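You operate a simulated robot arm through the tools that you are given. There is no shell and no other tool. Be economical: measure what you need, move in short steps, check, and stop when the job is done.

The job below is to be done with a simulated two-armed robot. You get a single attempt, and the scene is never put back.

JOB
Take the trial stopper and put it on the far corner of the island. Put the box marked "vials" from the top of the far bench on the far corner of the island and the box marked "caps" on the dark grey mat. Put the small black-cap bottle marked "east" from the top of the far bench on the long steel tray. Stack the bottle marked "trial" from the top of the far bench on top of the bottle that says "blue". Take the orange carton with the earliest date from the top of the far bench and leave it on the top shelf of the trolley. Put the orange clamp on the top of the wall bench away on the island top behind the tower. Close the left bench door. Open the bottles door, take the teal-band foil cap from the grey tray and leave it in the yellow tray and shut the door again. Put two of the steel coolers from the island top behind the tower on the low shelf of the side table. Fetch the teal stopper and set it on top of the yellow carton on the top of the window bench. Do these in any order. Set down upright: small black-cap bottle.

It is judged by the outcome, as a careful person would: the job done as asked, and still so three seconds after it is handed in. It fails if anything else is knocked over, pushed out of place, dropped, spilled or broken. Lids that push on must go on centred and level and be pressed home; caps that screw on are set level and turned clockwise until they are tight.

ROBOT AND FRAMES
Two 6-joint arms with fingered hands on one trunk, on a base that drives. Base frame: it is fixed to the floor where the robot stands at the start and does not move with it; the origin is under the middle of the robot, x ahead of it, y to its left, z up; the surface under the hand at the start is at about z = 0.85. Units: m, degrees, N and s.
The left shoulder is at the start at [0.07, 0.168, 1.464], the right one opposite. With the tool pointing down near the work surface each hand reaches from about 0.38 to 0.64 m from the robot's upright axis, wherever it stands, measured 20 degrees to its own side. Places, roughly: black box, small white box, white box [0.75, 0, 1]; bottles door [-4.7, 2.7, 0.4]; dark grey mat [-3.4, 0.9, 0.9]; far corner of the island [-3.5, 1.1, 0.8]; island top behind the tower [-3.5, 2.9, 0.8]; left bench door [-6.2, 1.9, 0.3]; long steel tray (54x24x9 cm) [0.7, 1.5, 0.9]; low shelf of the side table (20x48 cm) [-3.96, 3.8, 0.32]; mix bottle, small blue dye bottle, trial bottle, w [0.5, 2, 1]; orange carton [0.75, 2.5, 1]; orange clamp (5x3x3 cm) [-6.8, 3.5, 0.9]; small black-cap bottle [0.5, 1, 1]; steel cooler [-3.25, 3.25, 1]; teal stopper (4x4x4 cm) [-1.7, 4.9, 0.9]; teal-band foil cap (4x4x2 cm) [-4.5, 2.9, 0.4]; top shelf of the trolley [-2.4, -0.2, 0.8]; trial stopper [0.5, -0.25, 0.75]; yellow carton [-2, 5, 1]; yellow tray (22x16x4 cm) [-0.6, 5.1, 0.9]. Payload 4 kg a hand.
The tool frame of a hand sits at the grasp point between the pads (the TCP): z along the fingers, y along the line on which they close. The tips reach 0.026 m beyond it. Largest opening 0.132 m; the body of the gripper starts 0.073 m behind the TCP. The gripper is a hand of 3 fingers: y runs from the thumb to the fingers, the wrist lies at [0, 0, -0.224] in the tool frame, and closing takes about 1.5 s.
Orientation is told as [roll, pitch, yaw] about the base's x, y, z axes, in that order, counted from this pose: with the fingers straight down and closing along the base's y, the tool's x points along the base's -x, its y along +y and its z along -z.

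CONTROLS
- The arms move only by the tool jog_arm. It takes "left_steps", "right_steps" or both (then of equal length, played together; a hand with none holds still); each is a list of rows, each a list of 7 numbers: the shift along the tool's x, y, z in cm, then the turn, a rotation vector about the tool's x, y, z in degrees, then the closure, from 0 (fully open) to 1 (shut). In form: [[tx, ty, tz, ax, ay, az, grip], ...]. A call has 1 to 20 rows; each row shifts and turns the commanded pose from where the row before left it, along the tool's axes as they then stand. A row lasts 0.2 s, in which the tool goes at most 0.05 m and 8.6 degrees; a call with a longer step from one row to the next is refused whole, and so is a gripper value outside its range. Where a pose cannot be reached the arm comes as near as it can. A force on the tool above 40 N (or 10 N above the force at the start of the call, whichever is more), or a blocked arm, ends the call early, and 0.2 s more pass. Each finger travels about 0.108 m/s and halts on what it meets, pressing with about 32 N; the grip force reading is that of the motor and also rises with nothing between the fingers. The clock runs only during rows and for 0.2 s after the last one: add rows that do not move to give the fingers time. It gives the time, the measured TCP pose, the force on the tool (base axes), the opening and the grip force at its end, in the units of the frame above (readings bear some noise), with the torque about the TCP (base axes, N m) and any sound that the robot's microphone picked up.
- Cameras (640 x 400 px; columns grow to the right, rows downward): "scene" is now at [0.1415, -0.0186, 1.6699]; the picture's right is [-0.23, -0.97, 0.00], its down [-0.75, 0.18, -0.63] and it looks along [0.62, -0.15, -0.77] (base axes); focal length 283 px, centre (320, 200). "left" rides on the left gripper at [-0.062, 0.003, -0.092] in its tool frame; the picture's right is [-0.05, -1.00, 0.00], its down [0.83, -0.04, -0.56] and it looks along [0.55, -0.03, 0.83] (tool axes); focal length 230 px, centre (320, 200). "right" rides on the right gripper at [0.062, 0.003, -0.092] in its tool frame; the picture's right is [-0.05, 1.00, 0.00], its down [-0.83, -0.04, -0.56] and it looks along [-0.55, -0.03, 0.83] (tool axes); focal length 230 px, centre (320, 200). There is no depth. A picture from a camera that has moved, and an enlarged one, comes with that camera's place and axes in the base frame and with its lens. The place of the scene camera against the robot may be out by one fixed shift of up to 0.018 m in any direction.
- snapshot(camera): a new picture of that camera. The clock stands still meanwhile.
- raise_lower(by): slides the trunk up (or, below 0, down) by that many m; the arms and the scene camera ride with it, the base frame stays. It gives what a move gives, with no picture.
- steer(legs): drives the robot by 1 to 6 legs, each [ahead, left, turn to the left] in m, m and degrees, along the robot's own axes; the way and the turn of a leg run together, so that a leg with both is an arc; at most 1.5 m and 180 degrees a leg. The arms and the cameras ride along, it lands a little off, and it stops where it bumps. It gives what a move gives.
- preshape(shape, hand): the hand has 3 fingers and takes this shape, open, in about a second: jaw (thumb against the fingers, like two jaws); tri (thumb and two fingers); tip (a fingertip pinch); poke (one finger out to press); point (the index stretched); flat (the hand flat); cup (the hand cupped); fist (a fist). The gripper value then closes the fingers along that shape, each until it touches; the sizes above hold for jaw. It gives what a move gives, with no picture.
- head_to(pan, tilt): turns the head with the scene camera to pan (to the left, within 86 degrees either way) and tilt (down, from -29 to 69), counted from straight ahead of the robot. It gives what a move gives.
- inspect(camera, box): a new picture of the part [left, top, right, bottom] of that camera's present view, enlarged. The clock stands still meanwhile.
- sign_off(): hands the job in; it is judged then, once.

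Work in short steps. Places have to be worked out from the pictures, the camera data and where the tool is seen: move nearer, look again, correct. Check each grasp and each placing, and mend what went wrong. You have 577 turns and 370 pictures in all, those below and enlarged ones among them. Open the grippers and draw the arms clear of the work before you hand the job in, unless the task says otherwise; then end with one line.

The tools are called after "Emit:" by a JSON object that holds its "api" and its "payload". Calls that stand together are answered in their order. jog_arm: Moves the arms, as the interface text tells. Its arguments: {"type":"object","properties":{"left_steps":{"type":"array"},"right_steps":{"type":"array"}},"required":[]} The other tools are called the same way: raise_lower (by) slides the trunk up or down; preshape (shape, hand) gives the hand a shape; steer (legs) drives the base; head_to (pan, tilt) turns the head that bears the scene camera; snapshot (camera) takes a picture; inspect (camera, box) takes an enlarged picture of a part of a camera's view; sign_off () hands the job in.

At the start:

```text
t: 0.0
left_tool_pos: [0.6071, 0.1312, 1.1136]
left_tool_rot: [-0.1, 0.0, 0.0]
left_ft_force: [0.1, 0.8, 0.2]
left_wrist_torque: [0.0, -0.01, -0.01]
left_opening: 0.132
left_grasp_force: 0.1
left_shape: jaw
right_tool_pos: [0.4826, -0.3538, 1.0653]
right_tool_rot: [0.0, 0.0, -0.1]
right_ft_force: [0.3, 0.6, -0.3]
right_wrist_torque: [0.0, -0.01, -0.03]
right_opening: 0.1322
right_grasp_force: 0.0
right_shape: jaw
trunk travel left (down, up): [-0.91, 0.03]
robot x, y, heading: [0.0029, 0.0026, -0.2]
head pan, tilt: [-13.3, 50.6]
```

scene: 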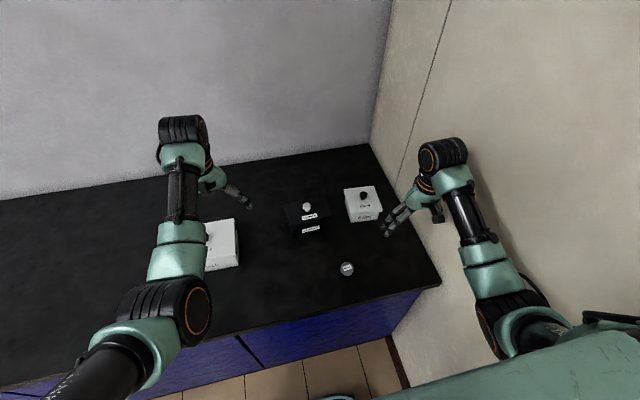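
right: 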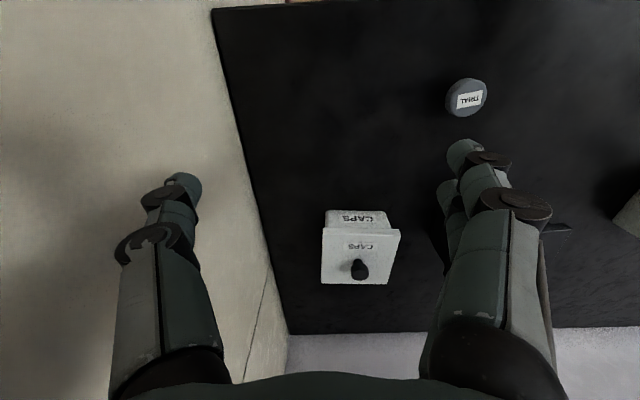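
left: 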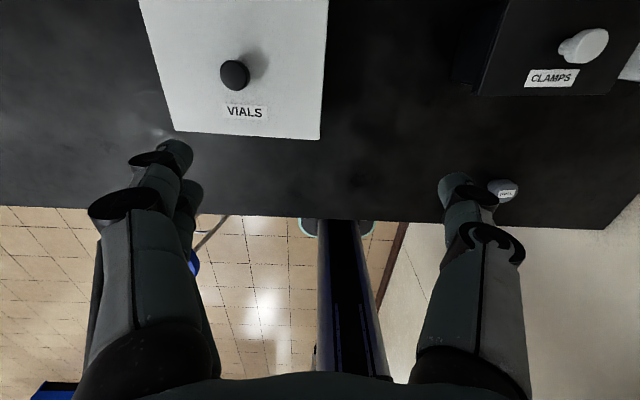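

The trial stopper looks to be near [0.49, -0.19, 0.87]. Before moving I'll look along the bench to the left with the head.

Emit:
{"api": "head_to", "payload": {"pan": 60, "tilt": 35}}

Emit:
{"api": "snapshot", "payload": {"camera": "scene"}}

```text
t: 1.4
left_tool_pos: [0.6067, 0.1303, 1.1132]
left_tool_rot: [0.0, 0.0, 0.0]
left_ft_force: [-0.1, -0.1, 0.3]
left_wrist_torque: [0.01, 0.02, 0.0]
left_opening: 0.1319
left_grasp_force: 0.1
left_shape: jaw
right_tool_pos: [0.4827, -0.352, 1.0664]
right_tool_rot: [0.0, -0.1, 0.1]
right_ft_force: [-0.3, 0.5, 1.1]
right_wrist_torque: [0.01, -0.03, -0.03]
right_opening: 0.1323
right_grasp_force: 0.1
right_shape: jaw
trunk travel left (down, up): [-0.91, 0.03]
robot x, y, heading: [-0.0025, -0.0013, -0.0]
head pan, tilt: [60.0, 35.0]
```

```text
366 pictures are left
camera scene: at [0.1112, 0.0751, 1.6924], right [0.87, -0.5, 0.0], down [-0.29, -0.5, -0.82], along [0.41, 0.71, -0.57], focal length 283 px, centre (320, 200)
```

scene: 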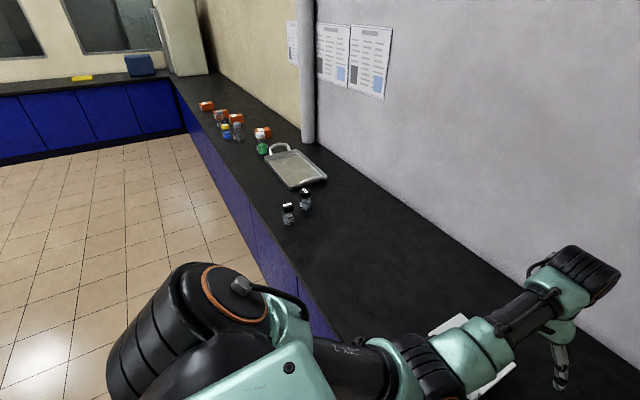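

The layout to the left is clear. I'll look straight ahead for the boxes, with the left arm moved outward.

Emit:
{"api": "head_to", "payload": {"pan": 5, "tilt": 52}}

Emit:
{"api": "jog_arm", "payload": {"left_steps": [[0, 4, -2, 0, 0, 0, 0], [0, 4, -2, 0, 0, 0, 0], [0, 4, 0, 0, 0, 0, 0], [0, 4, 0, 0, 0, 0, 0], [0, 4, 0, 0, 0, 0, 0], [0, 4, 0, 0, 0, 0, 0]]}}

Emit:
{"api": "snapshot", "payload": {"camera": "scene"}}

Emit:
{"api": "snapshot", "payload": {"camera": "left"}}

```text
t: 2.7
left_tool_pos: [0.6067, 0.1301, 1.1139]
left_tool_rot: [0.0, 0.0, 0.0]
left_ft_force: [-0.7, 0.0, -1.2]
left_wrist_torque: [0.02, -0.02, -0.01]
left_opening: 0.1318
left_grasp_force: 0.1
left_shape: jaw
right_tool_pos: [0.4837, -0.3535, 1.0656]
right_tool_rot: [0.0, 0.0, 0.0]
right_ft_force: [0.2, -0.4, 0.7]
right_wrist_torque: [-0.02, 0.04, 0.02]
right_opening: 0.1318
right_grasp_force: 0.1
right_shape: jaw
trunk travel left (down, up): [-0.91, 0.03]
robot x, y, heading: [0.0032, -0.0026, 0.3]
head pan, tilt: [5.0, 52.0]
```

```text
t: 4.1
left_tool_pos: [0.6178, 0.371, 1.1451]
left_tool_rot: [0.0, -0.1, -0.1]
left_ft_force: [0.4, 0.3, -0.2]
left_wrist_torque: [-0.04, 0.0, -0.02]
left_opening: 0.1321
left_grasp_force: 0.1
left_shape: jaw
left hand out of reach, approached as far as the arm can: row 2
right_tool_pos: [0.4832, -0.3527, 1.0662]
right_tool_rot: [0.0, -0.1, -0.1]
right_ft_force: [0.5, 0.4, 0.7]
right_wrist_torque: [-0.04, 0.01, 0.05]
right_opening: 0.1319
right_grasp_force: 0.1
right_shape: jaw
trunk travel left (down, up): [-0.91, 0.03]
robot x, y, heading: [-0.0002, -0.001, -0.0]
head pan, tilt: [5.0, 52.0]
```

```text
365 pictures are left
camera scene: at [0.1419, 0.0073, 1.668], right [0.09, -1.0, 0.0], down [-0.79, -0.07, -0.62], along [0.61, 0.05, -0.79], focal length 283 px, centre (320, 200)
```

scene: 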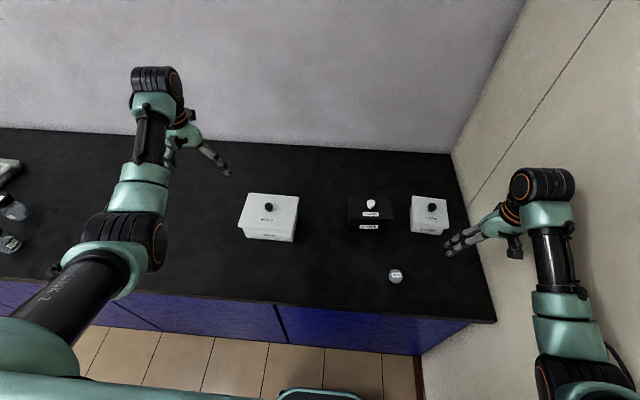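

```text
364 pictures are left
camera left: at [0.6785, 0.3738, 1.2373], right [0.05, -1.0, 0.0], down [-0.83, -0.04, 0.56], along [-0.55, -0.03, -0.83], focal length 230 px, centre (320, 200)
```

left: 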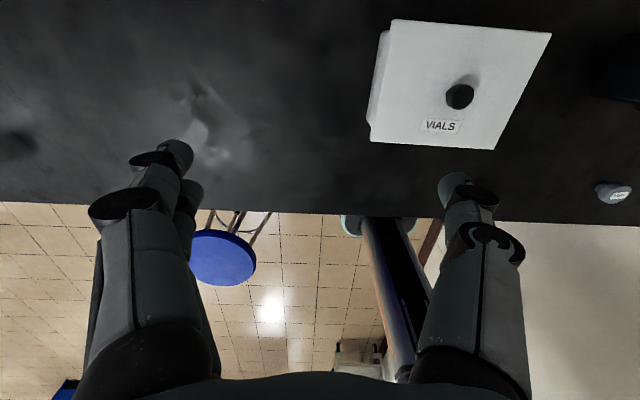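

The vials box, clamps box, caps box and stopper are all visible; I'll enlarge to measure them.

Emit:
{"api": "inspect", "payload": {"camera": "scene", "box": [220, 170, 460, 320]}}

Emit:
{"api": "snapshot", "payload": {"camera": "right"}}

```text
2.67 times, centred on (340, 245) of scene
camera zoom: at [0.1419, 0.0073, 1.668], right [0.09, -1.0, 0.0], down [-0.79, -0.07, -0.62], along [0.61, 0.05, -0.79], focal length 755 px, centre (267, 80)
```

zoom: 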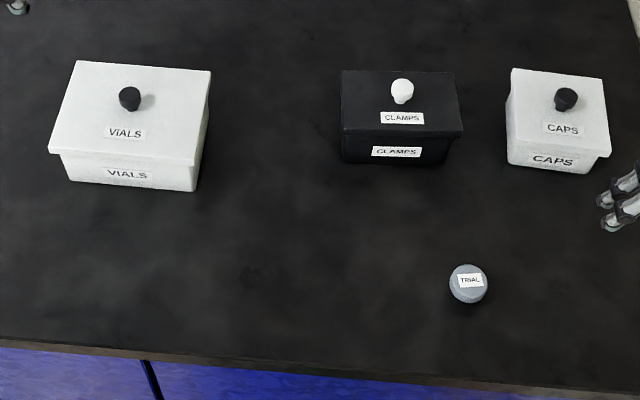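

```text
362 pictures are left
camera right: at [0.422, -0.347, 1.1568], right [0.05, 1.0, 0.0], down [0.83, -0.04, 0.56], along [0.55, -0.03, -0.83], focal length 230 px, centre (320, 200)
```

right: 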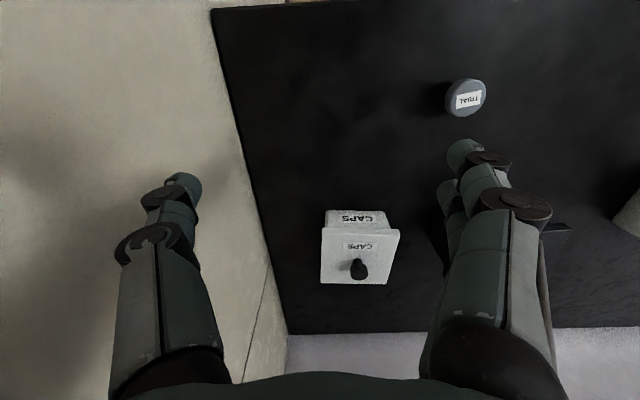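

Boxes have lids with knobs; vials knob at about [0.64, 0.206, 0.945], caps knob at about [0.69, -0.307, 0.935]. I need to be nearer, so I'll drive ahead 9 cm.

Emit:
{"api": "steer", "payload": {"legs": [[0.09, 0, 0]]}}

Emit:
{"api": "head_to", "payload": {"pan": 0, "tilt": 65}}

Emit:
{"api": "snapshot", "payload": {"camera": "scene"}}

```text
t: 5.2
left_tool_pos: [0.7015, 0.3705, 1.1467]
left_tool_rot: [0.1, -0.2, 0.0]
left_ft_force: [-0.9, -0.1, -0.3]
left_wrist_torque: [0.01, -0.05, -0.04]
left_opening: 0.132
left_grasp_force: 0.0
left_shape: jaw
right_tool_pos: [0.5665, -0.3527, 1.0675]
right_tool_rot: [0.0, -0.2, -0.1]
right_ft_force: [-0.6, 0.7, 0.1]
right_wrist_torque: [0.03, -0.03, -0.01]
right_opening: 0.132
right_grasp_force: 0.0
right_shape: jaw
trunk travel left (down, up): [-0.91, 0.03]
robot x, y, heading: [0.0886, -0.0028, -0.0]
head pan, tilt: [5.0, 52.0]
```

```text
t: 5.9
left_tool_pos: [0.7076, 0.3694, 1.1443]
left_tool_rot: [0.0, 0.1, 0.0]
left_ft_force: [0.4, -0.6, -0.6]
left_wrist_torque: [-0.02, -0.04, -0.01]
left_opening: 0.1321
left_grasp_force: 0.0
left_shape: jaw
right_tool_pos: [0.5733, -0.3529, 1.0652]
right_tool_rot: [0.0, 0.1, -0.1]
right_ft_force: [-0.2, 0.2, -0.1]
right_wrist_torque: [-0.01, 0.04, -0.03]
right_opening: 0.1319
right_grasp_force: 0.1
right_shape: jaw
trunk travel left (down, up): [-0.91, 0.03]
robot x, y, heading: [0.0887, 0.0043, -0.3]
head pan, tilt: [0.0, 65.0]
```

```text
361 pictures are left
camera scene: at [0.2181, -0.001, 1.6525], right [0.0, -1.0, 0.0], down [-0.91, 0.0, -0.42], along [0.42, 0.0, -0.91], focal length 283 px, centre (320, 200)
```

scene: 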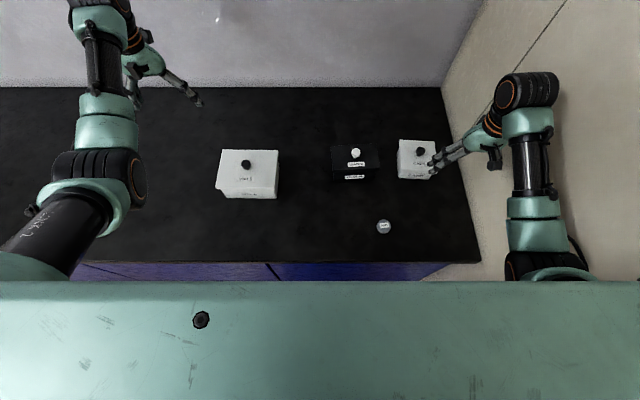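

Now bring the left hand over the vials knob at height and look with its camera.

Emit:
{"api": "jog_arm", "payload": {"left_steps": [[2, -4, 0, 0, 0, 0, 0.3], [2, -4, 2, 0, 0, 0, 0.3], [2, -4, 2, 0, 0, 0, 0.3], [1, -4, 2, 0, 0, 0, 0.3]]}}

Emit:
{"api": "snapshot", "payload": {"camera": "left"}}

```text
t: 6.9
left_tool_pos: [0.6438, 0.211, 1.0762]
left_tool_rot: [0.0, 0.0, 0.1]
left_ft_force: [-0.1, 0.7, -0.1]
left_wrist_torque: [0.03, 0.01, -0.01]
left_opening: 0.0926
left_grasp_force: 0.1
left_shape: jaw
left hand out of reach, approached as far as the arm can: row 1, 2
right_tool_pos: [0.5722, -0.3542, 1.0664]
right_tool_rot: [0.1, 0.0, 0.0]
right_ft_force: [0.1, -0.2, 0.1]
right_wrist_torque: [-0.02, 0.01, -0.04]
right_opening: 0.1319
right_grasp_force: 0.0
right_shape: jaw
trunk travel left (down, up): [-0.91, 0.03]
robot x, y, heading: [0.0831, 0.0021, 0.3]
head pan, tilt: [0.0, 65.0]
```

```text
360 pictures are left
camera left: at [0.7054, 0.2126, 1.1695], right [0.05, -1.0, 0.0], down [-0.83, -0.05, 0.55], along [-0.55, -0.03, -0.83], focal length 230 px, centre (320, 200)
```

left: 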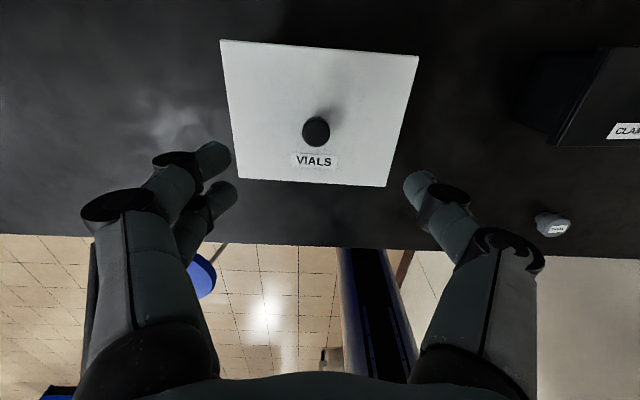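

Knob at about [0.639, 0.213]; I'll descend to z≈0.967 and look.

Emit:
{"api": "jog_arm", "payload": {"left_steps": [[0.5, 0.1, 4, 0, 0, 0, 0.4], [0, 0, 4, 0, 0, 0, 0.4], [0, 0, 2, 0, 0, 0, 0.4], [0, 0, 0.8, 0, 0, 0, 0.4], [0, 0, 0, 0, 0, 0, 0.4]]}}

Emit:
{"api": "snapshot", "payload": {"camera": "left"}}

```text
t: 8.1
left_tool_pos: [0.6391, 0.2127, 0.9686]
left_tool_rot: [0.1, -0.1, 0.0]
left_ft_force: [-0.9, -0.6, 0.0]
left_wrist_torque: [-0.01, 0.01, -0.02]
left_opening: 0.0799
left_grasp_force: 0.2
left_shape: jaw
right_tool_pos: [0.5722, -0.353, 1.0654]
right_tool_rot: [0.0, 0.0, 0.0]
right_ft_force: [-0.4, 0.5, -0.1]
right_wrist_torque: [-0.01, 0.03, 0.01]
right_opening: 0.1319
right_grasp_force: 0.0
right_shape: jaw
trunk travel left (down, up): [-0.91, 0.03]
robot x, y, heading: [0.089, 0.0017, -0.2]
head pan, tilt: [0.0, 65.0]
```

```text
359 pictures are left
camera left: at [0.7004, 0.2154, 1.0607], right [0.05, -1.0, 0.0], down [-0.83, -0.04, 0.56], along [-0.55, -0.03, -0.83], focal length 230 px, centre (320, 200)
```

left: 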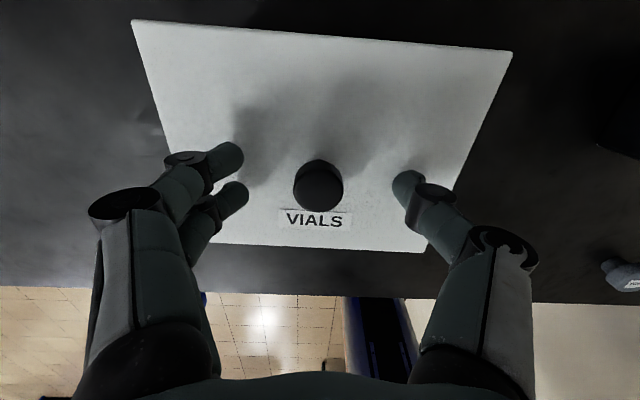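

Aligned. Lower 6 mm and close on the knob.

Emit:
{"api": "jog_arm", "payload": {"left_steps": [[0, 0, 0.6, 0, 0, 0, 0.4], [0, 0, 0, 0, 0, 0, 0.8], [0, 0, 0, 0, 0, 0, 1], [0, 0, 0, 0, 0, 0, 1], [0, 0, 0, 0, 0, 0, 1], [0, 0, 0, 0, 0, 0, 1]]}}

Emit:
{"api": "jog_arm", "payload": {"left_steps": [[0, 0, -0.6, 0, 0, 0, 1], [0, 0, -0.6, 0, 0, 0, 1], [0, 0, 0, 0, 0, 0, 1]]}}

Emit:
{"api": "snapshot", "payload": {"camera": "scene"}}

Emit:
{"api": "snapshot", "payload": {"camera": "left"}}

```text
t: 9.5
left_tool_pos: [0.6397, 0.2125, 0.9624]
left_tool_rot: [-0.1, 0.0, 0.0]
left_ft_force: [-1.0, -1.7, 2.7]
left_wrist_torque: [-0.28, 0.03, -0.02]
left_opening: 0.017
left_grasp_force: 32.0
left_shape: jaw
right_tool_pos: [0.572, -0.3537, 1.0652]
right_tool_rot: [0.1, 0.0, 0.1]
right_ft_force: [0.4, -0.7, 0.6]
right_wrist_torque: [0.01, -0.02, -0.02]
right_opening: 0.132
right_grasp_force: 0.1
right_shape: jaw
trunk travel left (down, up): [-0.91, 0.03]
robot x, y, heading: [0.0895, -0.0017, 0.3]
head pan, tilt: [0.0, 65.0]
```

```text
t: 10.3
left_tool_pos: [0.6403, 0.213, 0.9737]
left_tool_rot: [0.0, 0.2, -0.1]
left_ft_force: [-0.3, -0.2, -4.7]
left_wrist_torque: [-0.04, -0.02, 0.02]
left_opening: 0.0166
left_grasp_force: 32.2
left_shape: jaw
right_tool_pos: [0.5728, -0.3528, 1.0668]
right_tool_rot: [0.0, 0.0, -0.1]
right_ft_force: [-0.3, 0.8, 0.2]
right_wrist_torque: [-0.03, 0.01, -0.04]
right_opening: 0.132
right_grasp_force: 0.0
right_shape: jaw
trunk travel left (down, up): [-0.91, 0.03]
robot x, y, heading: [0.0881, -0.001, 0.0]
head pan, tilt: [0.0, 65.0]
```

```text
358 pictures are left
camera scene: at [0.2175, -0.0008, 1.6525], right [0.0, -1.0, 0.0], down [-0.91, 0.0, -0.42], along [0.42, 0.0, -0.91], focal length 283 px, centre (320, 200)
```

scene: 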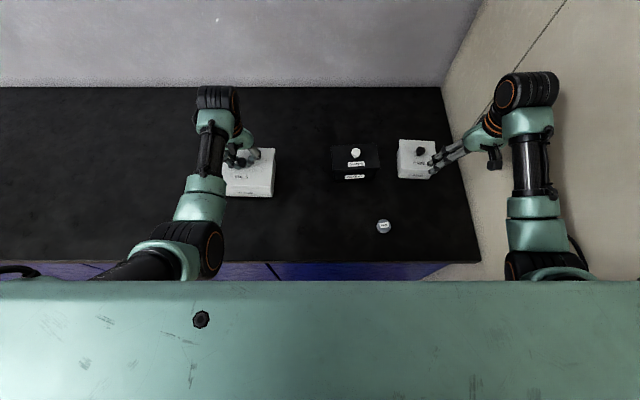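

```text
357 pictures are left
camera left: at [0.7015, 0.2161, 1.0664], right [0.05, -1.0, 0.0], down [-0.83, -0.04, 0.56], along [-0.56, -0.03, -0.83], focal length 230 px, centre (320, 200)
```

left: 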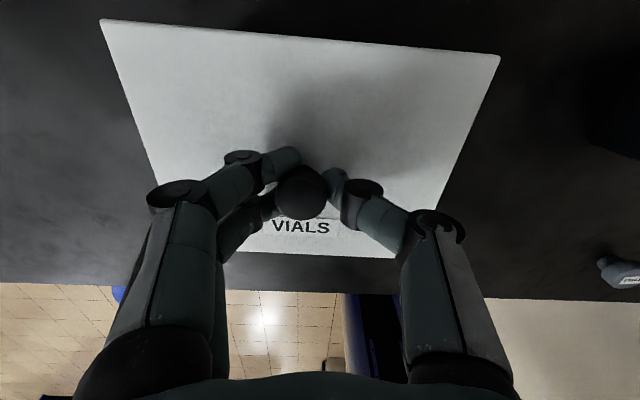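

About 4.7 N is hanging on the hand; I need to see whether the whole box or only the lid rose.

Emit:
{"api": "inspect", "payload": {"camera": "scene", "box": [190, 120, 310, 220]}}

```text
4.00 times, centred on (250, 170) of scene
camera zoom: at [0.2175, -0.0008, 1.6525], right [0.0, -1.0, 0.0], down [-0.91, 0.0, -0.42], along [0.42, 0.0, -0.91], focal length 1133 px, centre (600, 320)
```

zoom: 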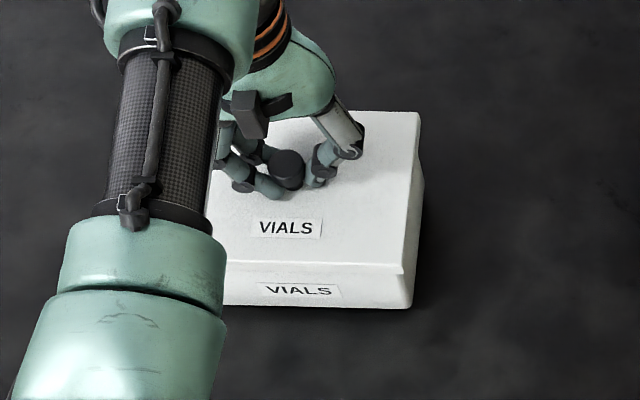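

Unclear; lift 3 cm more and re-look.

Emit:
{"api": "jog_arm", "payload": {"left_steps": [[0, 0, -1, 0, 0, 0, 1], [0, 0, -1, 0, 0, 0, 1], [0, 0, -1, 0, 0, 0, 1], [0, 0, 0, 0, 0, 0, 1]]}}

Emit:
{"api": "inspect", "payload": {"camera": "scene", "box": [190, 120, 310, 220]}}

```text
t: 11.3
left_tool_pos: [0.6412, 0.2125, 1.0036]
left_tool_rot: [0.0, 0.0, 0.0]
left_ft_force: [-1.5, 0.0, -4.2]
left_wrist_torque: [-0.03, 0.03, 0.02]
left_opening: 0.0162
left_grasp_force: 32.1
left_shape: jaw
right_tool_pos: [0.5734, -0.3525, 1.0649]
right_tool_rot: [-0.1, 0.1, 0.1]
right_ft_force: [0.4, 1.0, 0.3]
right_wrist_torque: [0.02, 0.0, -0.01]
right_opening: 0.1317
right_grasp_force: 0.1
right_shape: jaw
trunk travel left (down, up): [-0.91, 0.03]
robot x, y, heading: [0.0885, 0.0013, 0.3]
head pan, tilt: [0.0, 65.0]
```

```text
4.00 times, centred on (250, 170) of scene
camera zoom: at [0.2174, -0.0009, 1.6525], right [0.0, -1.0, 0.0], down [-0.91, 0.0, -0.42], along [0.42, 0.0, -0.91], focal length 1133 px, centre (600, 320)
```

zoom: 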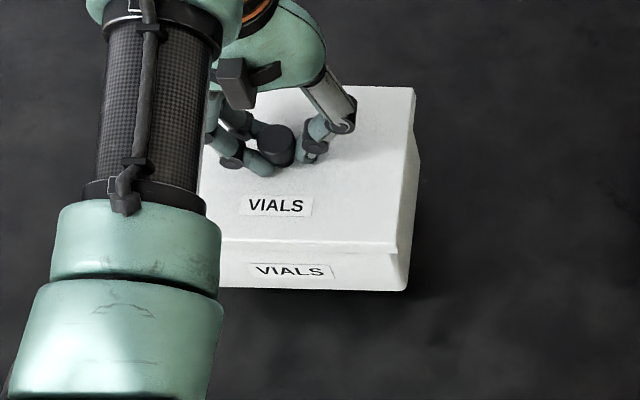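

The whole box lifts by its knob. Now the right hand to the caps knob near [0.69, -0.307].

Emit:
{"api": "jog_arm", "payload": {"right_steps": [[-4, 2, 0, 0, 0, 0, 0.4], [-4, 2, 0, 0, 0, 0, 0.4], [-3.7, 0.6, 2, 0, 0, 0, 0.4], [0, 0, 2, 0, 0, 0, 0.4], [0, 0, 0, 0, 0, 0, 0.4]]}}

Emit:
{"api": "snapshot", "payload": {"camera": "right"}}

```text
t: 12.5
left_tool_pos: [0.6421, 0.2137, 1.0024]
left_tool_rot: [-0.1, 0.0, 0.1]
left_ft_force: [0.0, -0.5, -4.3]
left_wrist_torque: [-0.01, -0.02, 0.04]
left_opening: 0.0166
left_grasp_force: 32.6
left_shape: jaw
right_tool_pos: [0.6889, -0.3068, 1.0238]
right_tool_rot: [0.1, 0.1, 0.0]
right_ft_force: [0.0, 0.4, 0.4]
right_wrist_torque: [0.0, -0.02, 0.0]
right_opening: 0.0798
right_grasp_force: 0.1
right_shape: jaw
trunk travel left (down, up): [-0.91, 0.03]
robot x, y, heading: [0.086, -0.0012, -0.0]
head pan, tilt: [0.0, 65.0]
```

```text
354 pictures are left
camera right: at [0.6277, -0.3017, 1.115], right [0.05, 1.0, 0.0], down [0.83, -0.04, 0.55], along [0.55, -0.03, -0.83], focal length 230 px, centre (320, 200)
```

right: 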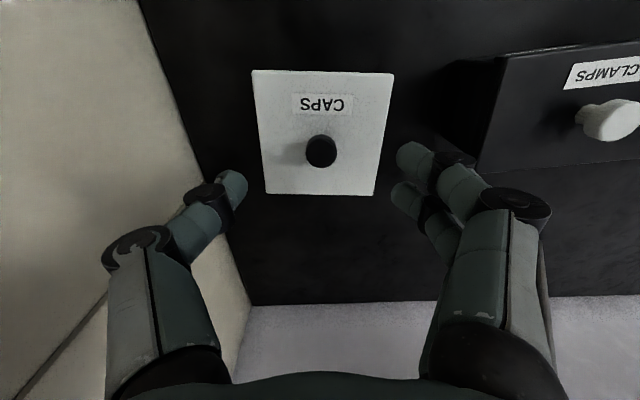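

Knob seems at x≈0.704; descend partway and re-check.

Emit:
{"api": "jog_arm", "payload": {"right_steps": [[-1.4, 0.1, 2, 0, 0, 0, 0.4], [0, 0, 2, 0, 0, 0, 0.4], [0, 0, 1.4, 0, 0, 0, 0.4], [0, 0, 0, 0, 0, 0, 0.4]]}}

Emit:
{"api": "snapshot", "payload": {"camera": "right"}}

Emit:
{"api": "inspect", "payload": {"camera": "scene", "box": [370, 120, 490, 220]}}

```text
t: 13.5
left_tool_pos: [0.6419, 0.2119, 1.0042]
left_tool_rot: [0.0, 0.2, 0.0]
left_ft_force: [0.6, 0.5, -3.2]
left_wrist_torque: [-0.06, -0.01, 0.0]
left_opening: 0.0166
left_grasp_force: 32.0
left_shape: jaw
right_tool_pos: [0.7042, -0.3056, 0.9715]
right_tool_rot: [-0.1, -0.1, 0.0]
right_ft_force: [-0.5, 0.3, -0.2]
right_wrist_torque: [-0.02, 0.0, 0.0]
right_opening: 0.0795
right_grasp_force: 0.0
right_shape: jaw
trunk travel left (down, up): [-0.91, 0.03]
robot x, y, heading: [0.0885, 0.0028, 0.2]
head pan, tilt: [0.0, 65.0]
```

```text
353 pictures are left
camera right: at [0.6432, -0.3012, 1.0619], right [0.05, 1.0, 0.0], down [0.83, -0.04, 0.55], along [0.55, -0.03, -0.83], focal length 230 px, centre (320, 200)
```

right: 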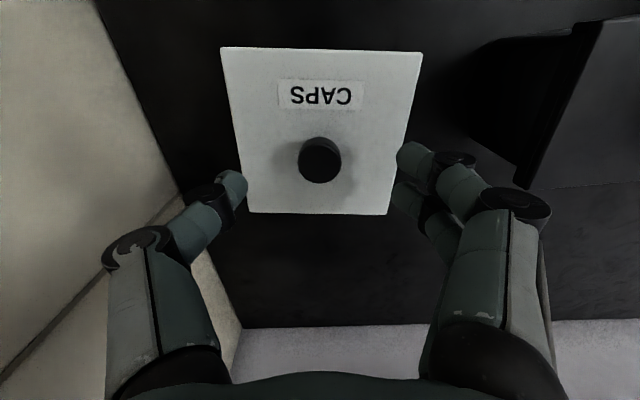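

```text
4.00 times, centred on (430, 170) of scene
camera zoom: at [0.2179, -0.0008, 1.6524], right [0.0, -1.0, 0.0], down [-0.91, 0.0, -0.42], along [0.42, 0.0, -0.91], focal length 1133 px, centre (-120, 320)
```

zoom: 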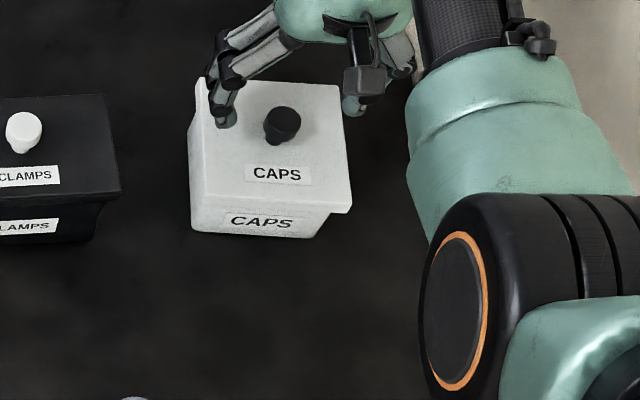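

Lid top about 0.906, knob centred at x 0.704. Descend 3.4 cm, close, lift.

Emit:
{"api": "jog_arm", "payload": {"right_steps": [[0, 0, 1.5, 0, 0, 0, 0.4], [0, 0, 1.2, 0, 0, 0, 0.4], [0, 0, 0.7, 0, 0, 0, 0.4], [0, 0, 0, 0, 0, 0, 0.8], [0, 0, 0, 0, 0, 0, 1], [0, 0, 0, 0, 0, 0, 1], [0, 0, 0, 0, 0, 0, 1], [0, 0, 0, 0, 0, 0, 1], [0, 0, -1, 0, 0, 0, 1], [0, 0, -1, 0, 0, 0, 1], [0, 0, -1, 0, 0, 0, 1], [0, 0, 0, 0, 0, 0, 1]]}}

Emit:
{"api": "snapshot", "payload": {"camera": "right"}}

Emit:
{"api": "inspect", "payload": {"camera": "scene", "box": [370, 120, 490, 220]}}

```text
t: 16.1
left_tool_pos: [0.6423, 0.2122, 1.0025]
left_tool_rot: [0.0, 0.2, 0.0]
left_ft_force: [-1.0, 0.1, -3.8]
left_wrist_torque: [-0.02, 0.02, 0.01]
left_opening: 0.0165
left_grasp_force: 31.8
left_shape: jaw
right_tool_pos: [0.7057, -0.3066, 0.9668]
right_tool_rot: [0.0, 0.2, 0.1]
right_ft_force: [-0.6, -0.7, -2.5]
right_wrist_torque: [0.0, -0.01, 0.0]
right_opening: 0.0186
right_grasp_force: 31.9
right_shape: jaw
trunk travel left (down, up): [-0.91, 0.03]
robot x, y, heading: [0.0893, -0.0015, 0.1]
head pan, tilt: [0.0, 65.0]
```

```text
351 pictures are left
camera right: at [0.6426, -0.301, 1.057], right [0.05, 1.0, 0.0], down [0.83, -0.04, 0.55], along [0.55, -0.03, -0.83], focal length 230 px, centre (320, 200)
```

right: 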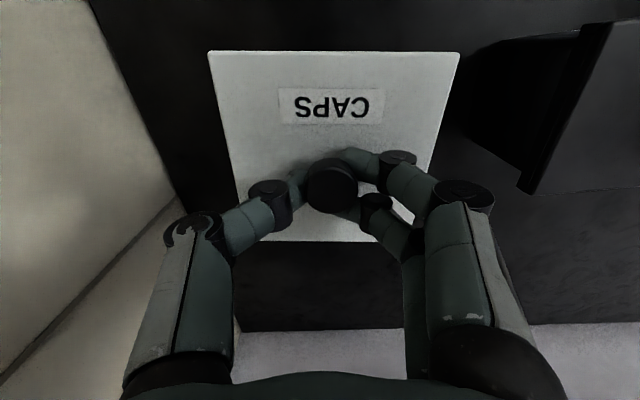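

```text
4.00 times, centred on (430, 170) of scene
camera zoom: at [0.219, -0.0013, 1.6523], right [0.0, -1.0, 0.0], down [-0.91, 0.0, -0.42], along [0.42, 0.0, -0.91], focal length 1133 px, centre (-120, 320)
```

zoom: 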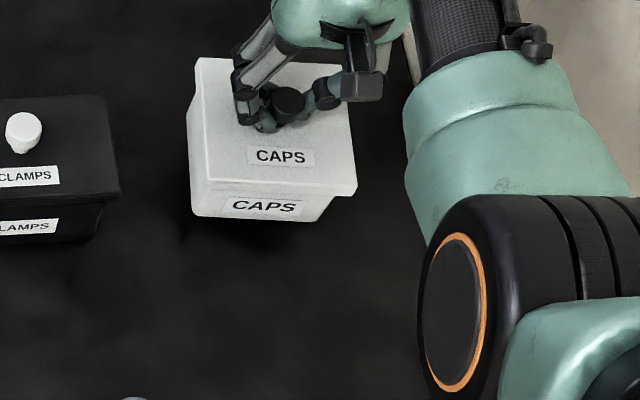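

Both boxes held. Raise them and draw in closer to the trunk.

Emit:
{"api": "jog_arm", "payload": {"left_steps": [[0, 0, -3, 0, 0, 0, 1], [0, 0, -3, 0, 0, 0, 1], [0, 0, -3, 0, 0, 0, 1], [1, 1, -1, 0, 0, 0, 1], [2, 0, 0, 0, 0, 0, 1], [2, 0, 0, 0, 0, 0, 1], [0, 0, 0, 0, 0, 0, 1]], "right_steps": [[0, 0, -3, 0, 0, 0, 1], [0, 0, -3, 0, 0, 0, 1], [0, 0, -3, 0, 0, 0, 1], [0, 0, -3, 0, 0, 0, 1], [3, 0, 0, 0, 0, 0, 1], [3, 0, 0, 0, 0, 0, 1], [3, 0, 0, 0, 0, 0, 1]]}}

Emit:
{"api": "steer", "payload": {"legs": [[-0.5, 0, 0], [0, 0, 90]]}}

Emit:
{"api": "head_to", "payload": {"pan": 70, "tilt": 25}}

Emit:
{"api": "snapshot", "payload": {"camera": "scene"}}

```text
t: 17.7
left_tool_pos: [0.6143, 0.2209, 1.0684]
left_tool_rot: [0.0, -0.1, 0.1]
left_ft_force: [0.3, -1.0, -3.6]
left_wrist_torque: [-0.05, 0.01, 0.0]
left_opening: 0.0164
left_grasp_force: 32.1
left_shape: jaw
left hand out of reach, approached as far as the arm can: row 3, 4, 5, 6
right_tool_pos: [0.6176, -0.3073, 1.077]
right_tool_rot: [0.2, 0.0, 0.0]
right_ft_force: [-0.7, 0.6, -1.1]
right_wrist_torque: [0.01, -0.03, 0.01]
right_opening: 0.0184
right_grasp_force: 32.0
right_shape: jaw
right hand out of reach, approached as far as the arm can: row 7
trunk travel left (down, up): [-0.91, 0.03]
robot x, y, heading: [0.091, 0.0002, -0.0]
head pan, tilt: [0.0, 65.0]
```

```text
t: 24.5
left_tool_pos: [-0.6261, 0.527, 1.0666]
left_tool_rot: [0.0, -0.2, 89.8]
left_ft_force: [0.7, -0.9, -3.3]
left_wrist_torque: [-0.04, -0.07, -0.03]
left_opening: 0.0161
left_grasp_force: 31.8
left_shape: jaw
right_tool_pos: [-0.0964, 0.5286, 1.0777]
right_tool_rot: [0.1, -0.1, 89.8]
right_ft_force: [0.5, -0.5, -1.3]
right_wrist_torque: [0.01, -0.03, 0.05]
right_opening: 0.0184
right_grasp_force: 32.1
right_shape: jaw
trunk travel left (down, up): [-0.91, 0.03]
robot x, y, heading: [-0.4092, 0.0025, 89.7]
head pan, tilt: [0.0, 65.0]
```

```text
t: 25.9
left_tool_pos: [-0.6262, 0.5257, 1.0669]
left_tool_rot: [0.0, -0.1, 89.7]
left_ft_force: [0.6, -0.4, -3.0]
left_wrist_torque: [-0.03, -0.05, -0.02]
left_opening: 0.0163
left_grasp_force: 31.8
left_shape: jaw
right_tool_pos: [-0.0963, 0.5288, 1.0773]
right_tool_rot: [-0.1, -0.2, 89.9]
right_ft_force: [-1.4, 0.2, -1.4]
right_wrist_torque: [-0.02, -0.02, 0.02]
right_opening: 0.0184
right_grasp_force: 31.9
right_shape: jaw
trunk travel left (down, up): [-0.91, 0.03]
robot x, y, heading: [-0.409, 0.0015, 89.9]
head pan, tilt: [70.0, 25.0]
```

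```text
349 pictures are left
camera scene: at [-0.4756, 0.0823, 1.708], right [0.35, 0.94, 0.0], down [0.4, -0.15, -0.91], along [-0.85, 0.31, -0.42], focal length 283 px, centre (320, 200)
```

scene: 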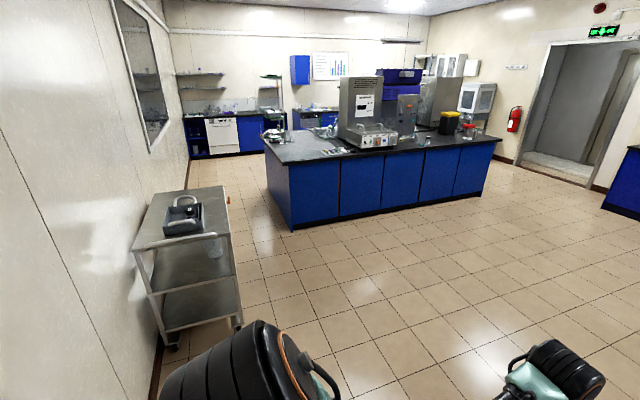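

I see the trolley (left) and the island. Enlarge the island end to find the mat and the free corner.

Emit:
{"api": "inspect", "payload": {"camera": "scene", "box": [240, 90, 400, 240]}}

Emit:
{"api": "inspect", "payload": {"camera": "scene", "box": [330, 50, 510, 200]}}

```text
2.67 times, centred on (320, 165) of scene
camera zoom: at [-0.4756, 0.0823, 1.708], right [0.35, 0.94, 0.0], down [0.4, -0.15, -0.91], along [-0.85, 0.31, -0.42], focal length 755 px, centre (320, 293)
```

zoom: 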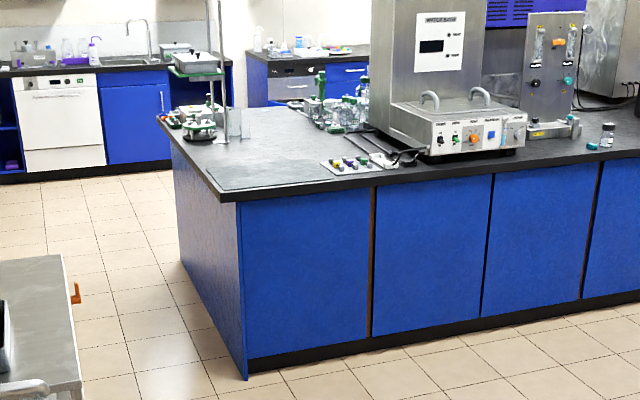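

```text
2.67 times, centred on (420, 125) of scene
camera zoom: at [-0.4756, 0.0823, 1.708], right [0.35, 0.94, 0.0], down [0.4, -0.15, -0.91], along [-0.85, 0.31, -0.42], focal length 755 px, centre (53, 400)
```

zoom: 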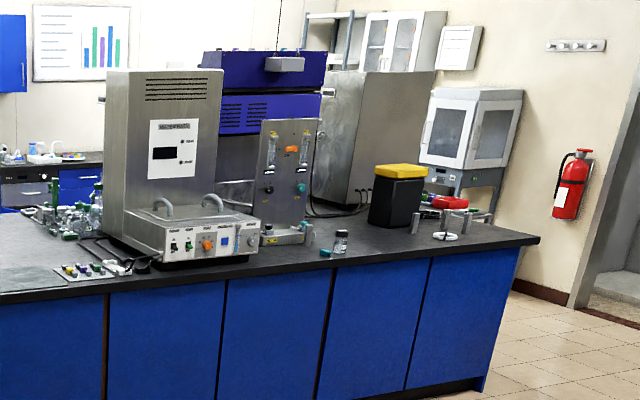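

The mat is around [-3.29, 0.90] at the near end of the island, island edge about x≈-3.05. I'll turn to face -x and drive to about (-2.2, 0.95).

Emit:
{"api": "steer", "payload": {"legs": [[0, 0, 90], [0.5, -0.95, 0], [1.3, 0, 0]]}}

Emit:
{"api": "head_to", "payload": {"pan": 0, "tilt": 30}}

Emit:
{"api": "snapshot", "payload": {"camera": "scene"}}

```text
t: 41.3
left_tool_pos: [-2.7316, 0.7022, 1.0671]
left_tool_rot: [0.0, -0.1, -179.8]
left_ft_force: [-1.0, 0.1, -3.6]
left_wrist_torque: [0.02, -0.02, -0.02]
left_opening: 0.016
left_grasp_force: 31.9
left_shape: jaw
right_tool_pos: [-2.7386, 1.2334, 1.079]
right_tool_rot: [0.0, -0.1, -179.8]
right_ft_force: [-1.0, 0.0, -1.2]
right_wrist_torque: [0.02, 0.0, 0.01]
right_opening: 0.018
right_grasp_force: 32.4
right_shape: jaw
trunk travel left (down, up): [-0.91, 0.03]
robot x, y, heading: [-2.2084, 0.9273, -180.1]
head pan, tilt: [70.0, 25.0]
```

```text
t: 42.7
left_tool_pos: [-2.7315, 0.7023, 1.0677]
left_tool_rot: [0.1, 0.0, -179.8]
left_ft_force: [0.7, -0.2, -5.2]
left_wrist_torque: [0.05, 0.01, -0.01]
left_opening: 0.016
left_grasp_force: 32.1
left_shape: jaw
right_tool_pos: [-2.7396, 1.2309, 1.0765]
right_tool_rot: [0.0, -0.1, -179.8]
right_ft_force: [-0.2, -0.5, -2.7]
right_wrist_torque: [0.01, 0.01, 0.03]
right_opening: 0.0181
right_grasp_force: 32.2
right_shape: jaw
trunk travel left (down, up): [-0.91, 0.03]
robot x, y, heading: [-2.2106, 0.9274, -179.8]
head pan, tilt: [0.0, 30.0]
```

```text
346 pictures are left
camera scene: at [-2.3327, 0.9239, 1.7001], right [0.0, 1.0, 0.0], down [0.5, 0.0, -0.87], along [-0.87, 0.0, -0.5], focal length 283 px, centre (320, 200)
```

scene: 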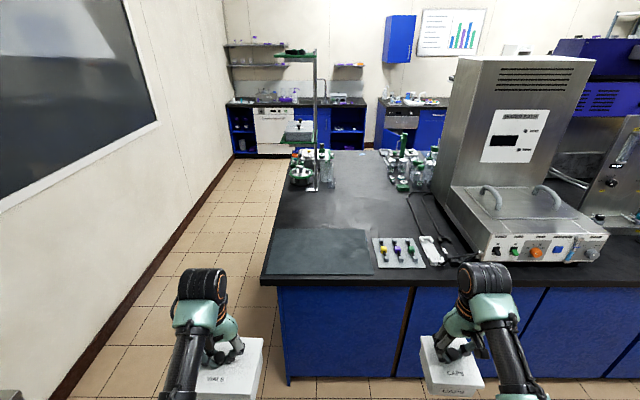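

Mat spans about x -3.52..-3.19, y 0.69..1.15. First place the caps box on it with the right hand: drive in.

Emit:
{"api": "steer", "payload": {"legs": [[0.2, 0.28, 0], [0.31, 0, 0]]}}

Emit:
{"api": "head_to", "payload": {"pan": -15, "tilt": 52}}

Emit:
{"api": "snapshot", "payload": {"camera": "scene"}}

Emit:
{"api": "snapshot", "payload": {"camera": "right"}}

```text
t: 46.6
left_tool_pos: [-3.2341, 0.4189, 1.0669]
left_tool_rot: [0.0, -0.2, -179.6]
left_ft_force: [1.0, -0.1, -4.7]
left_wrist_torque: [0.05, 0.01, 0.0]
left_opening: 0.0161
left_grasp_force: 32.2
left_shape: jaw
right_tool_pos: [-3.2424, 0.9491, 1.0785]
right_tool_rot: [0.1, -0.1, -179.8]
right_ft_force: [0.6, -0.9, -2.4]
right_wrist_torque: [0.03, 0.04, 0.0]
right_opening: 0.0183
right_grasp_force: 32.1
right_shape: jaw
trunk travel left (down, up): [-0.91, 0.03]
robot x, y, heading: [-2.7124, 0.6426, -179.6]
head pan, tilt: [0.0, 30.0]
```

```text
t: 47.5
left_tool_pos: [-3.2373, 0.4199, 1.066]
left_tool_rot: [0.0, -0.1, -179.7]
left_ft_force: [0.0, -0.4, -3.5]
left_wrist_torque: [0.07, -0.02, 0.03]
left_opening: 0.0158
left_grasp_force: 31.9
left_shape: jaw
right_tool_pos: [-3.2463, 0.9484, 1.0765]
right_tool_rot: [-0.1, 0.0, -179.8]
right_ft_force: [-0.6, 0.0, -2.1]
right_wrist_torque: [0.05, 0.01, 0.03]
right_opening: 0.0183
right_grasp_force: 31.9
right_shape: jaw
trunk travel left (down, up): [-0.91, 0.03]
robot x, y, heading: [-2.7147, 0.6455, -179.4]
head pan, tilt: [-15.0, 52.0]
```

```text
345 pictures are left
camera scene: at [-2.8212, 0.6612, 1.6679], right [0.25, 0.97, 0.0], down [0.76, -0.2, -0.62], along [-0.59, 0.16, -0.79], focal length 283 px, centre (320, 200)
```

scene: 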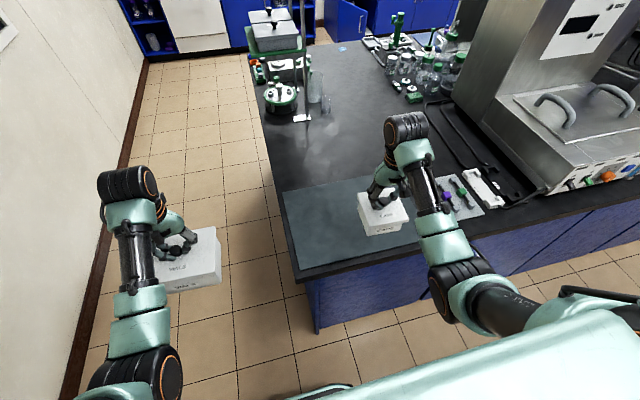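

```text
344 pictures are left
camera right: at [-3.1838, 0.9477, 1.1677], right [-0.05, -1.0, 0.0], down [-0.83, 0.04, 0.56], along [-0.55, 0.03, -0.83], focal length 230 px, centre (320, 200)
```

right: 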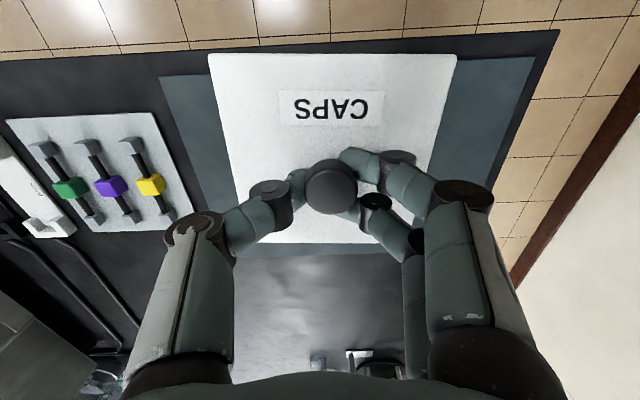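

Mat from the hand camera: x -3.50..-3.21, y 0.70..1.145. Shift the box 8 cm ahead and 3 cm left, then lower.

Emit:
{"api": "jog_arm", "payload": {"right_steps": [[-3, 1, 0, 0, 0, 0, 1], [-3, 1, 1, 0, 0, 0, 1], [-2, 1, 2, 0, 0, 0, 1], [0, 0, 3, 0, 0, 0, 1], [0, 0, 3, 0, 0, 0, 1], [0, 0, 2, 0, 0, 0, 1], [0, 0, 0, 0, 0, 0, 1]]}}

Emit:
{"api": "snapshot", "payload": {"camera": "right"}}

Emit:
{"api": "inspect", "payload": {"camera": "scene", "box": [260, 120, 500, 280]}}

```text
t: 49.1
left_tool_pos: [-3.237, 0.4182, 1.0667]
left_tool_rot: [0.0, 0.0, -179.6]
left_ft_force: [0.0, -0.4, -3.3]
left_wrist_torque: [0.03, 0.0, 0.02]
left_opening: 0.0156
left_grasp_force: 32.3
left_shape: jaw
right_tool_pos: [-3.3246, 0.919, 0.9673]
right_tool_rot: [0.0, -0.2, -179.6]
right_ft_force: [0.0, -0.1, -2.6]
right_wrist_torque: [0.02, -0.02, -0.04]
right_opening: 0.0181
right_grasp_force: 32.0
right_shape: jaw
trunk travel left (down, up): [-0.91, 0.03]
robot x, y, heading: [-2.7144, 0.6432, -179.9]
head pan, tilt: [-15.0, 52.0]
```

```text
343 pictures are left
camera right: at [-3.2627, 0.9178, 1.0581], right [-0.05, -1.0, 0.0], down [-0.83, 0.04, 0.56], along [-0.56, 0.03, -0.83], focal length 230 px, centre (320, 200)
```

right: 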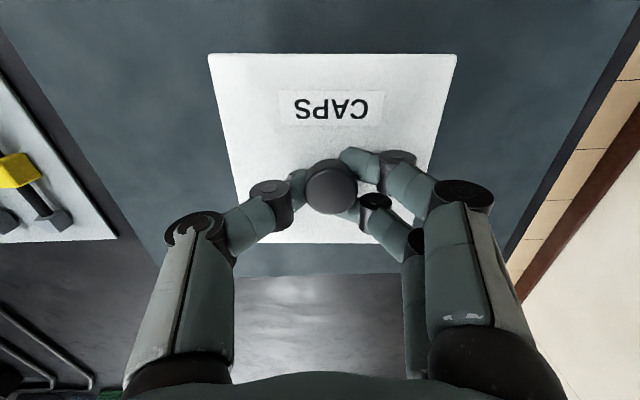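

```text
2.50 times, centred on (380, 200) of scene
camera zoom: at [-2.8197, 0.6612, 1.6679], right [0.25, 0.97, 0.0], down [0.76, -0.2, -0.62], along [-0.59, 0.16, -0.79], focal length 708 px, centre (170, 200)
```

zoom: 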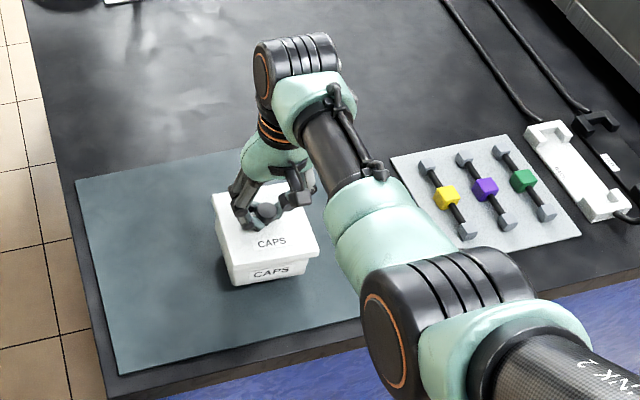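

Over the mat. Lower gently to contact.

Emit:
{"api": "jog_arm", "payload": {"right_steps": [[0, 0, 1.0, 0, 0, 0, 1], [0, 0, 0.5, 0, 0, 0, 1], [0, 0, 0.3, 0, 0, 0, 1], [0, 0, 0.2, 0, 0, 0, 1], [0, 0, 0.2, 0, 0, 0, 1], [0, 0, 0.2, 0, 0, 0, 1], [0, 0, 0.2, 0, 0, 0, 1]]}}

```text
t: 50.7
left_tool_pos: [-3.2352, 0.4184, 1.067]
left_tool_rot: [0.0, -0.1, -179.8]
left_ft_force: [-0.3, -0.1, -4.2]
left_wrist_torque: [0.06, -0.01, -0.01]
left_opening: 0.0157
left_grasp_force: 32.2
left_shape: jaw
right_tool_pos: [-3.3248, 0.9179, 0.9445]
right_tool_rot: [0.1, -0.3, -179.7]
right_ft_force: [-1.8, -0.2, 9.7]
right_wrist_torque: [-0.12, -0.41, -0.05]
right_opening: 0.018
right_grasp_force: 32.3
right_shape: jaw
trunk travel left (down, up): [-0.91, 0.03]
robot x, y, heading: [-2.7138, 0.6431, -179.7]
head pan, tilt: [-15.0, 52.0]
heard: snap
```

Contact at 0.9445 (a snap—likely the lid seated). Ease up a hair and release.

Emit:
{"api": "jog_arm", "payload": {"right_steps": [[0, 0, -0.2, 0, 0, 0, 1], [0, 0, 0, 0, 0, 0, 0.6], [0, 0, 0, 0, 0, 0, 0.4], [0, 0, 0, 0, 0, 0, 0.4], [0, 0, -2, 0, 0, 0, 0.4], [0, 0, -4, 0, 0, 0, 0.3], [0, 0, -4, 0, 0, 0, 0.3], [0, 0, -3, 0, 0, 0, 0.3]]}}

Emit:
{"api": "inspect", "payload": {"camera": "scene", "box": [260, 120, 500, 280]}}

Emit:
{"api": "snapshot", "payload": {"camera": "right"}}

```text
t: 52.5
left_tool_pos: [-3.2361, 0.419, 1.0664]
left_tool_rot: [0.0, 0.0, -179.7]
left_ft_force: [-0.4, -0.9, -3.9]
left_wrist_torque: [0.02, -0.01, -0.02]
left_opening: 0.0158
left_grasp_force: 32.5
left_shape: jaw
right_tool_pos: [-3.3242, 0.9179, 1.0738]
right_tool_rot: [0.0, 0.1, -179.6]
right_ft_force: [-0.2, -0.4, 0.0]
right_wrist_torque: [0.02, 0.0, 0.01]
right_opening: 0.092
right_grasp_force: 0.0
right_shape: jaw
trunk travel left (down, up): [-0.91, 0.03]
robot x, y, heading: [-2.7099, 0.6405, -179.7]
head pan, tilt: [-15.0, 52.0]
heard: snap
```

```text
2.50 times, centred on (380, 200) of scene
camera zoom: at [-2.8203, 0.6604, 1.6679], right [0.25, 0.97, 0.0], down [0.76, -0.2, -0.61], along [-0.59, 0.16, -0.79], focal length 708 px, centre (170, 200)
```

zoom: 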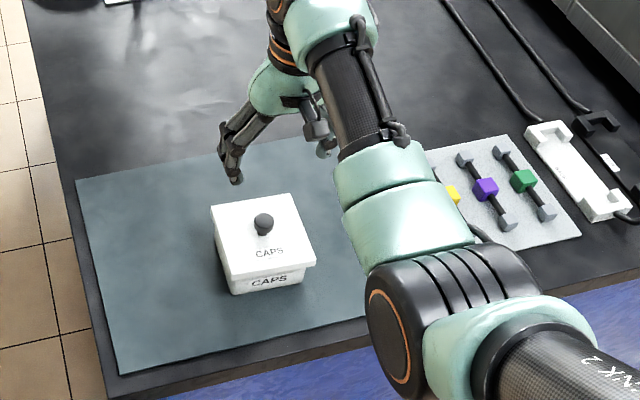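

```text
340 pictures are left
camera right: at [-3.262, 0.9167, 1.1645], right [-0.05, -1.0, 0.0], down [-0.83, 0.04, 0.55], along [-0.55, 0.03, -0.83], focal length 230 px, centre (320, 200)
```

right: 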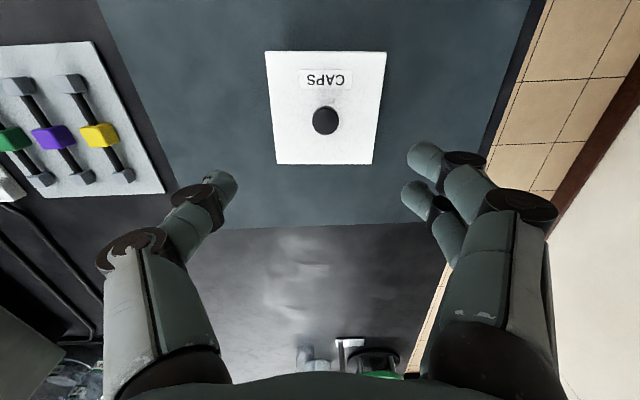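

Caps box is on the mat. For the vials box I want the free island top behind the mat, reached from the island's end; I'll check the gap past the trolley.

Emit:
{"api": "head_to", "payload": {"pan": 75, "tilt": 55}}

Emit:
{"api": "snapshot", "payload": {"camera": "scene"}}

Emit:
{"api": "head_to", "payload": {"pan": 30, "tilt": 60}}

Emit:
{"api": "snapshot", "payload": {"camera": "scene"}}

```text
t: 54.2
left_tool_pos: [-3.237, 0.4193, 1.0668]
left_tool_rot: [0.0, 0.0, -179.8]
left_ft_force: [0.4, 0.3, -4.4]
left_wrist_torque: [0.04, 0.02, -0.02]
left_opening: 0.0158
left_grasp_force: 31.8
left_shape: jaw
right_tool_pos: [-3.3236, 0.9191, 1.0729]
right_tool_rot: [0.1, -0.1, -179.6]
right_ft_force: [0.1, 0.0, 0.3]
right_wrist_torque: [0.04, -0.01, 0.02]
right_opening: 0.0918
right_grasp_force: 0.0
right_shape: jaw
trunk travel left (down, up): [-0.91, 0.03]
robot x, y, heading: [-2.7106, 0.6422, -179.8]
head pan, tilt: [75.0, 55.0]
```

```text
339 pictures are left
camera scene: at [-2.7654, 0.5722, 1.6641], right [-0.97, 0.25, 0.0], down [0.21, 0.79, -0.57], along [-0.15, -0.55, -0.82], focal length 283 px, centre (320, 200)
```

scene: 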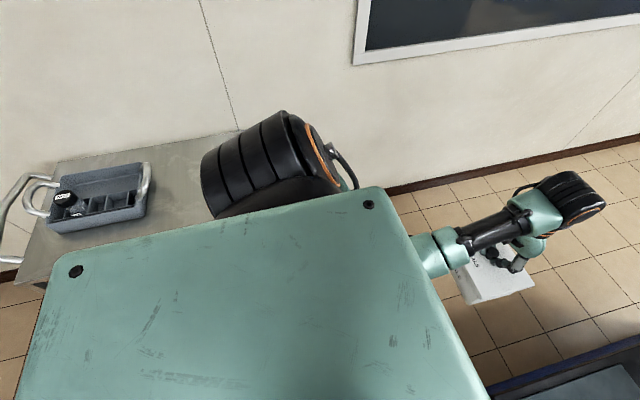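

```text
t: 55.3
left_tool_pos: [-3.2367, 0.4186, 1.0678]
left_tool_rot: [0.0, 0.0, -179.7]
left_ft_force: [0.0, -0.6, -3.3]
left_wrist_torque: [0.0, 0.0, -0.01]
left_opening: 0.0159
left_grasp_force: 32.6
left_shape: jaw
right_tool_pos: [-3.3235, 0.918, 1.0731]
right_tool_rot: [0.0, -0.2, -179.7]
right_ft_force: [-0.1, -0.2, 0.2]
right_wrist_torque: [0.02, 0.03, -0.02]
right_opening: 0.0921
right_grasp_force: 0.0
right_shape: jaw
trunk travel left (down, up): [-0.91, 0.03]
robot x, y, heading: [-2.7099, 0.6423, -179.9]
head pan, tilt: [30.0, 60.0]
```

```text
338 pictures are left
camera scene: at [-2.8045, 0.6082, 1.658], right [-0.51, 0.86, 0.0], down [0.75, 0.44, -0.5], along [-0.43, -0.25, -0.87], focal length 283 px, centre (320, 200)
```

scene: 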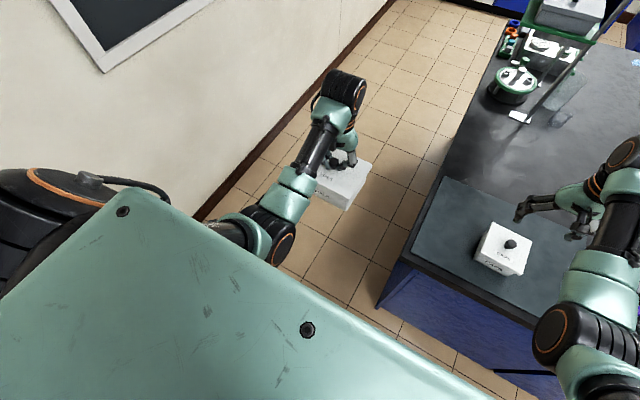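

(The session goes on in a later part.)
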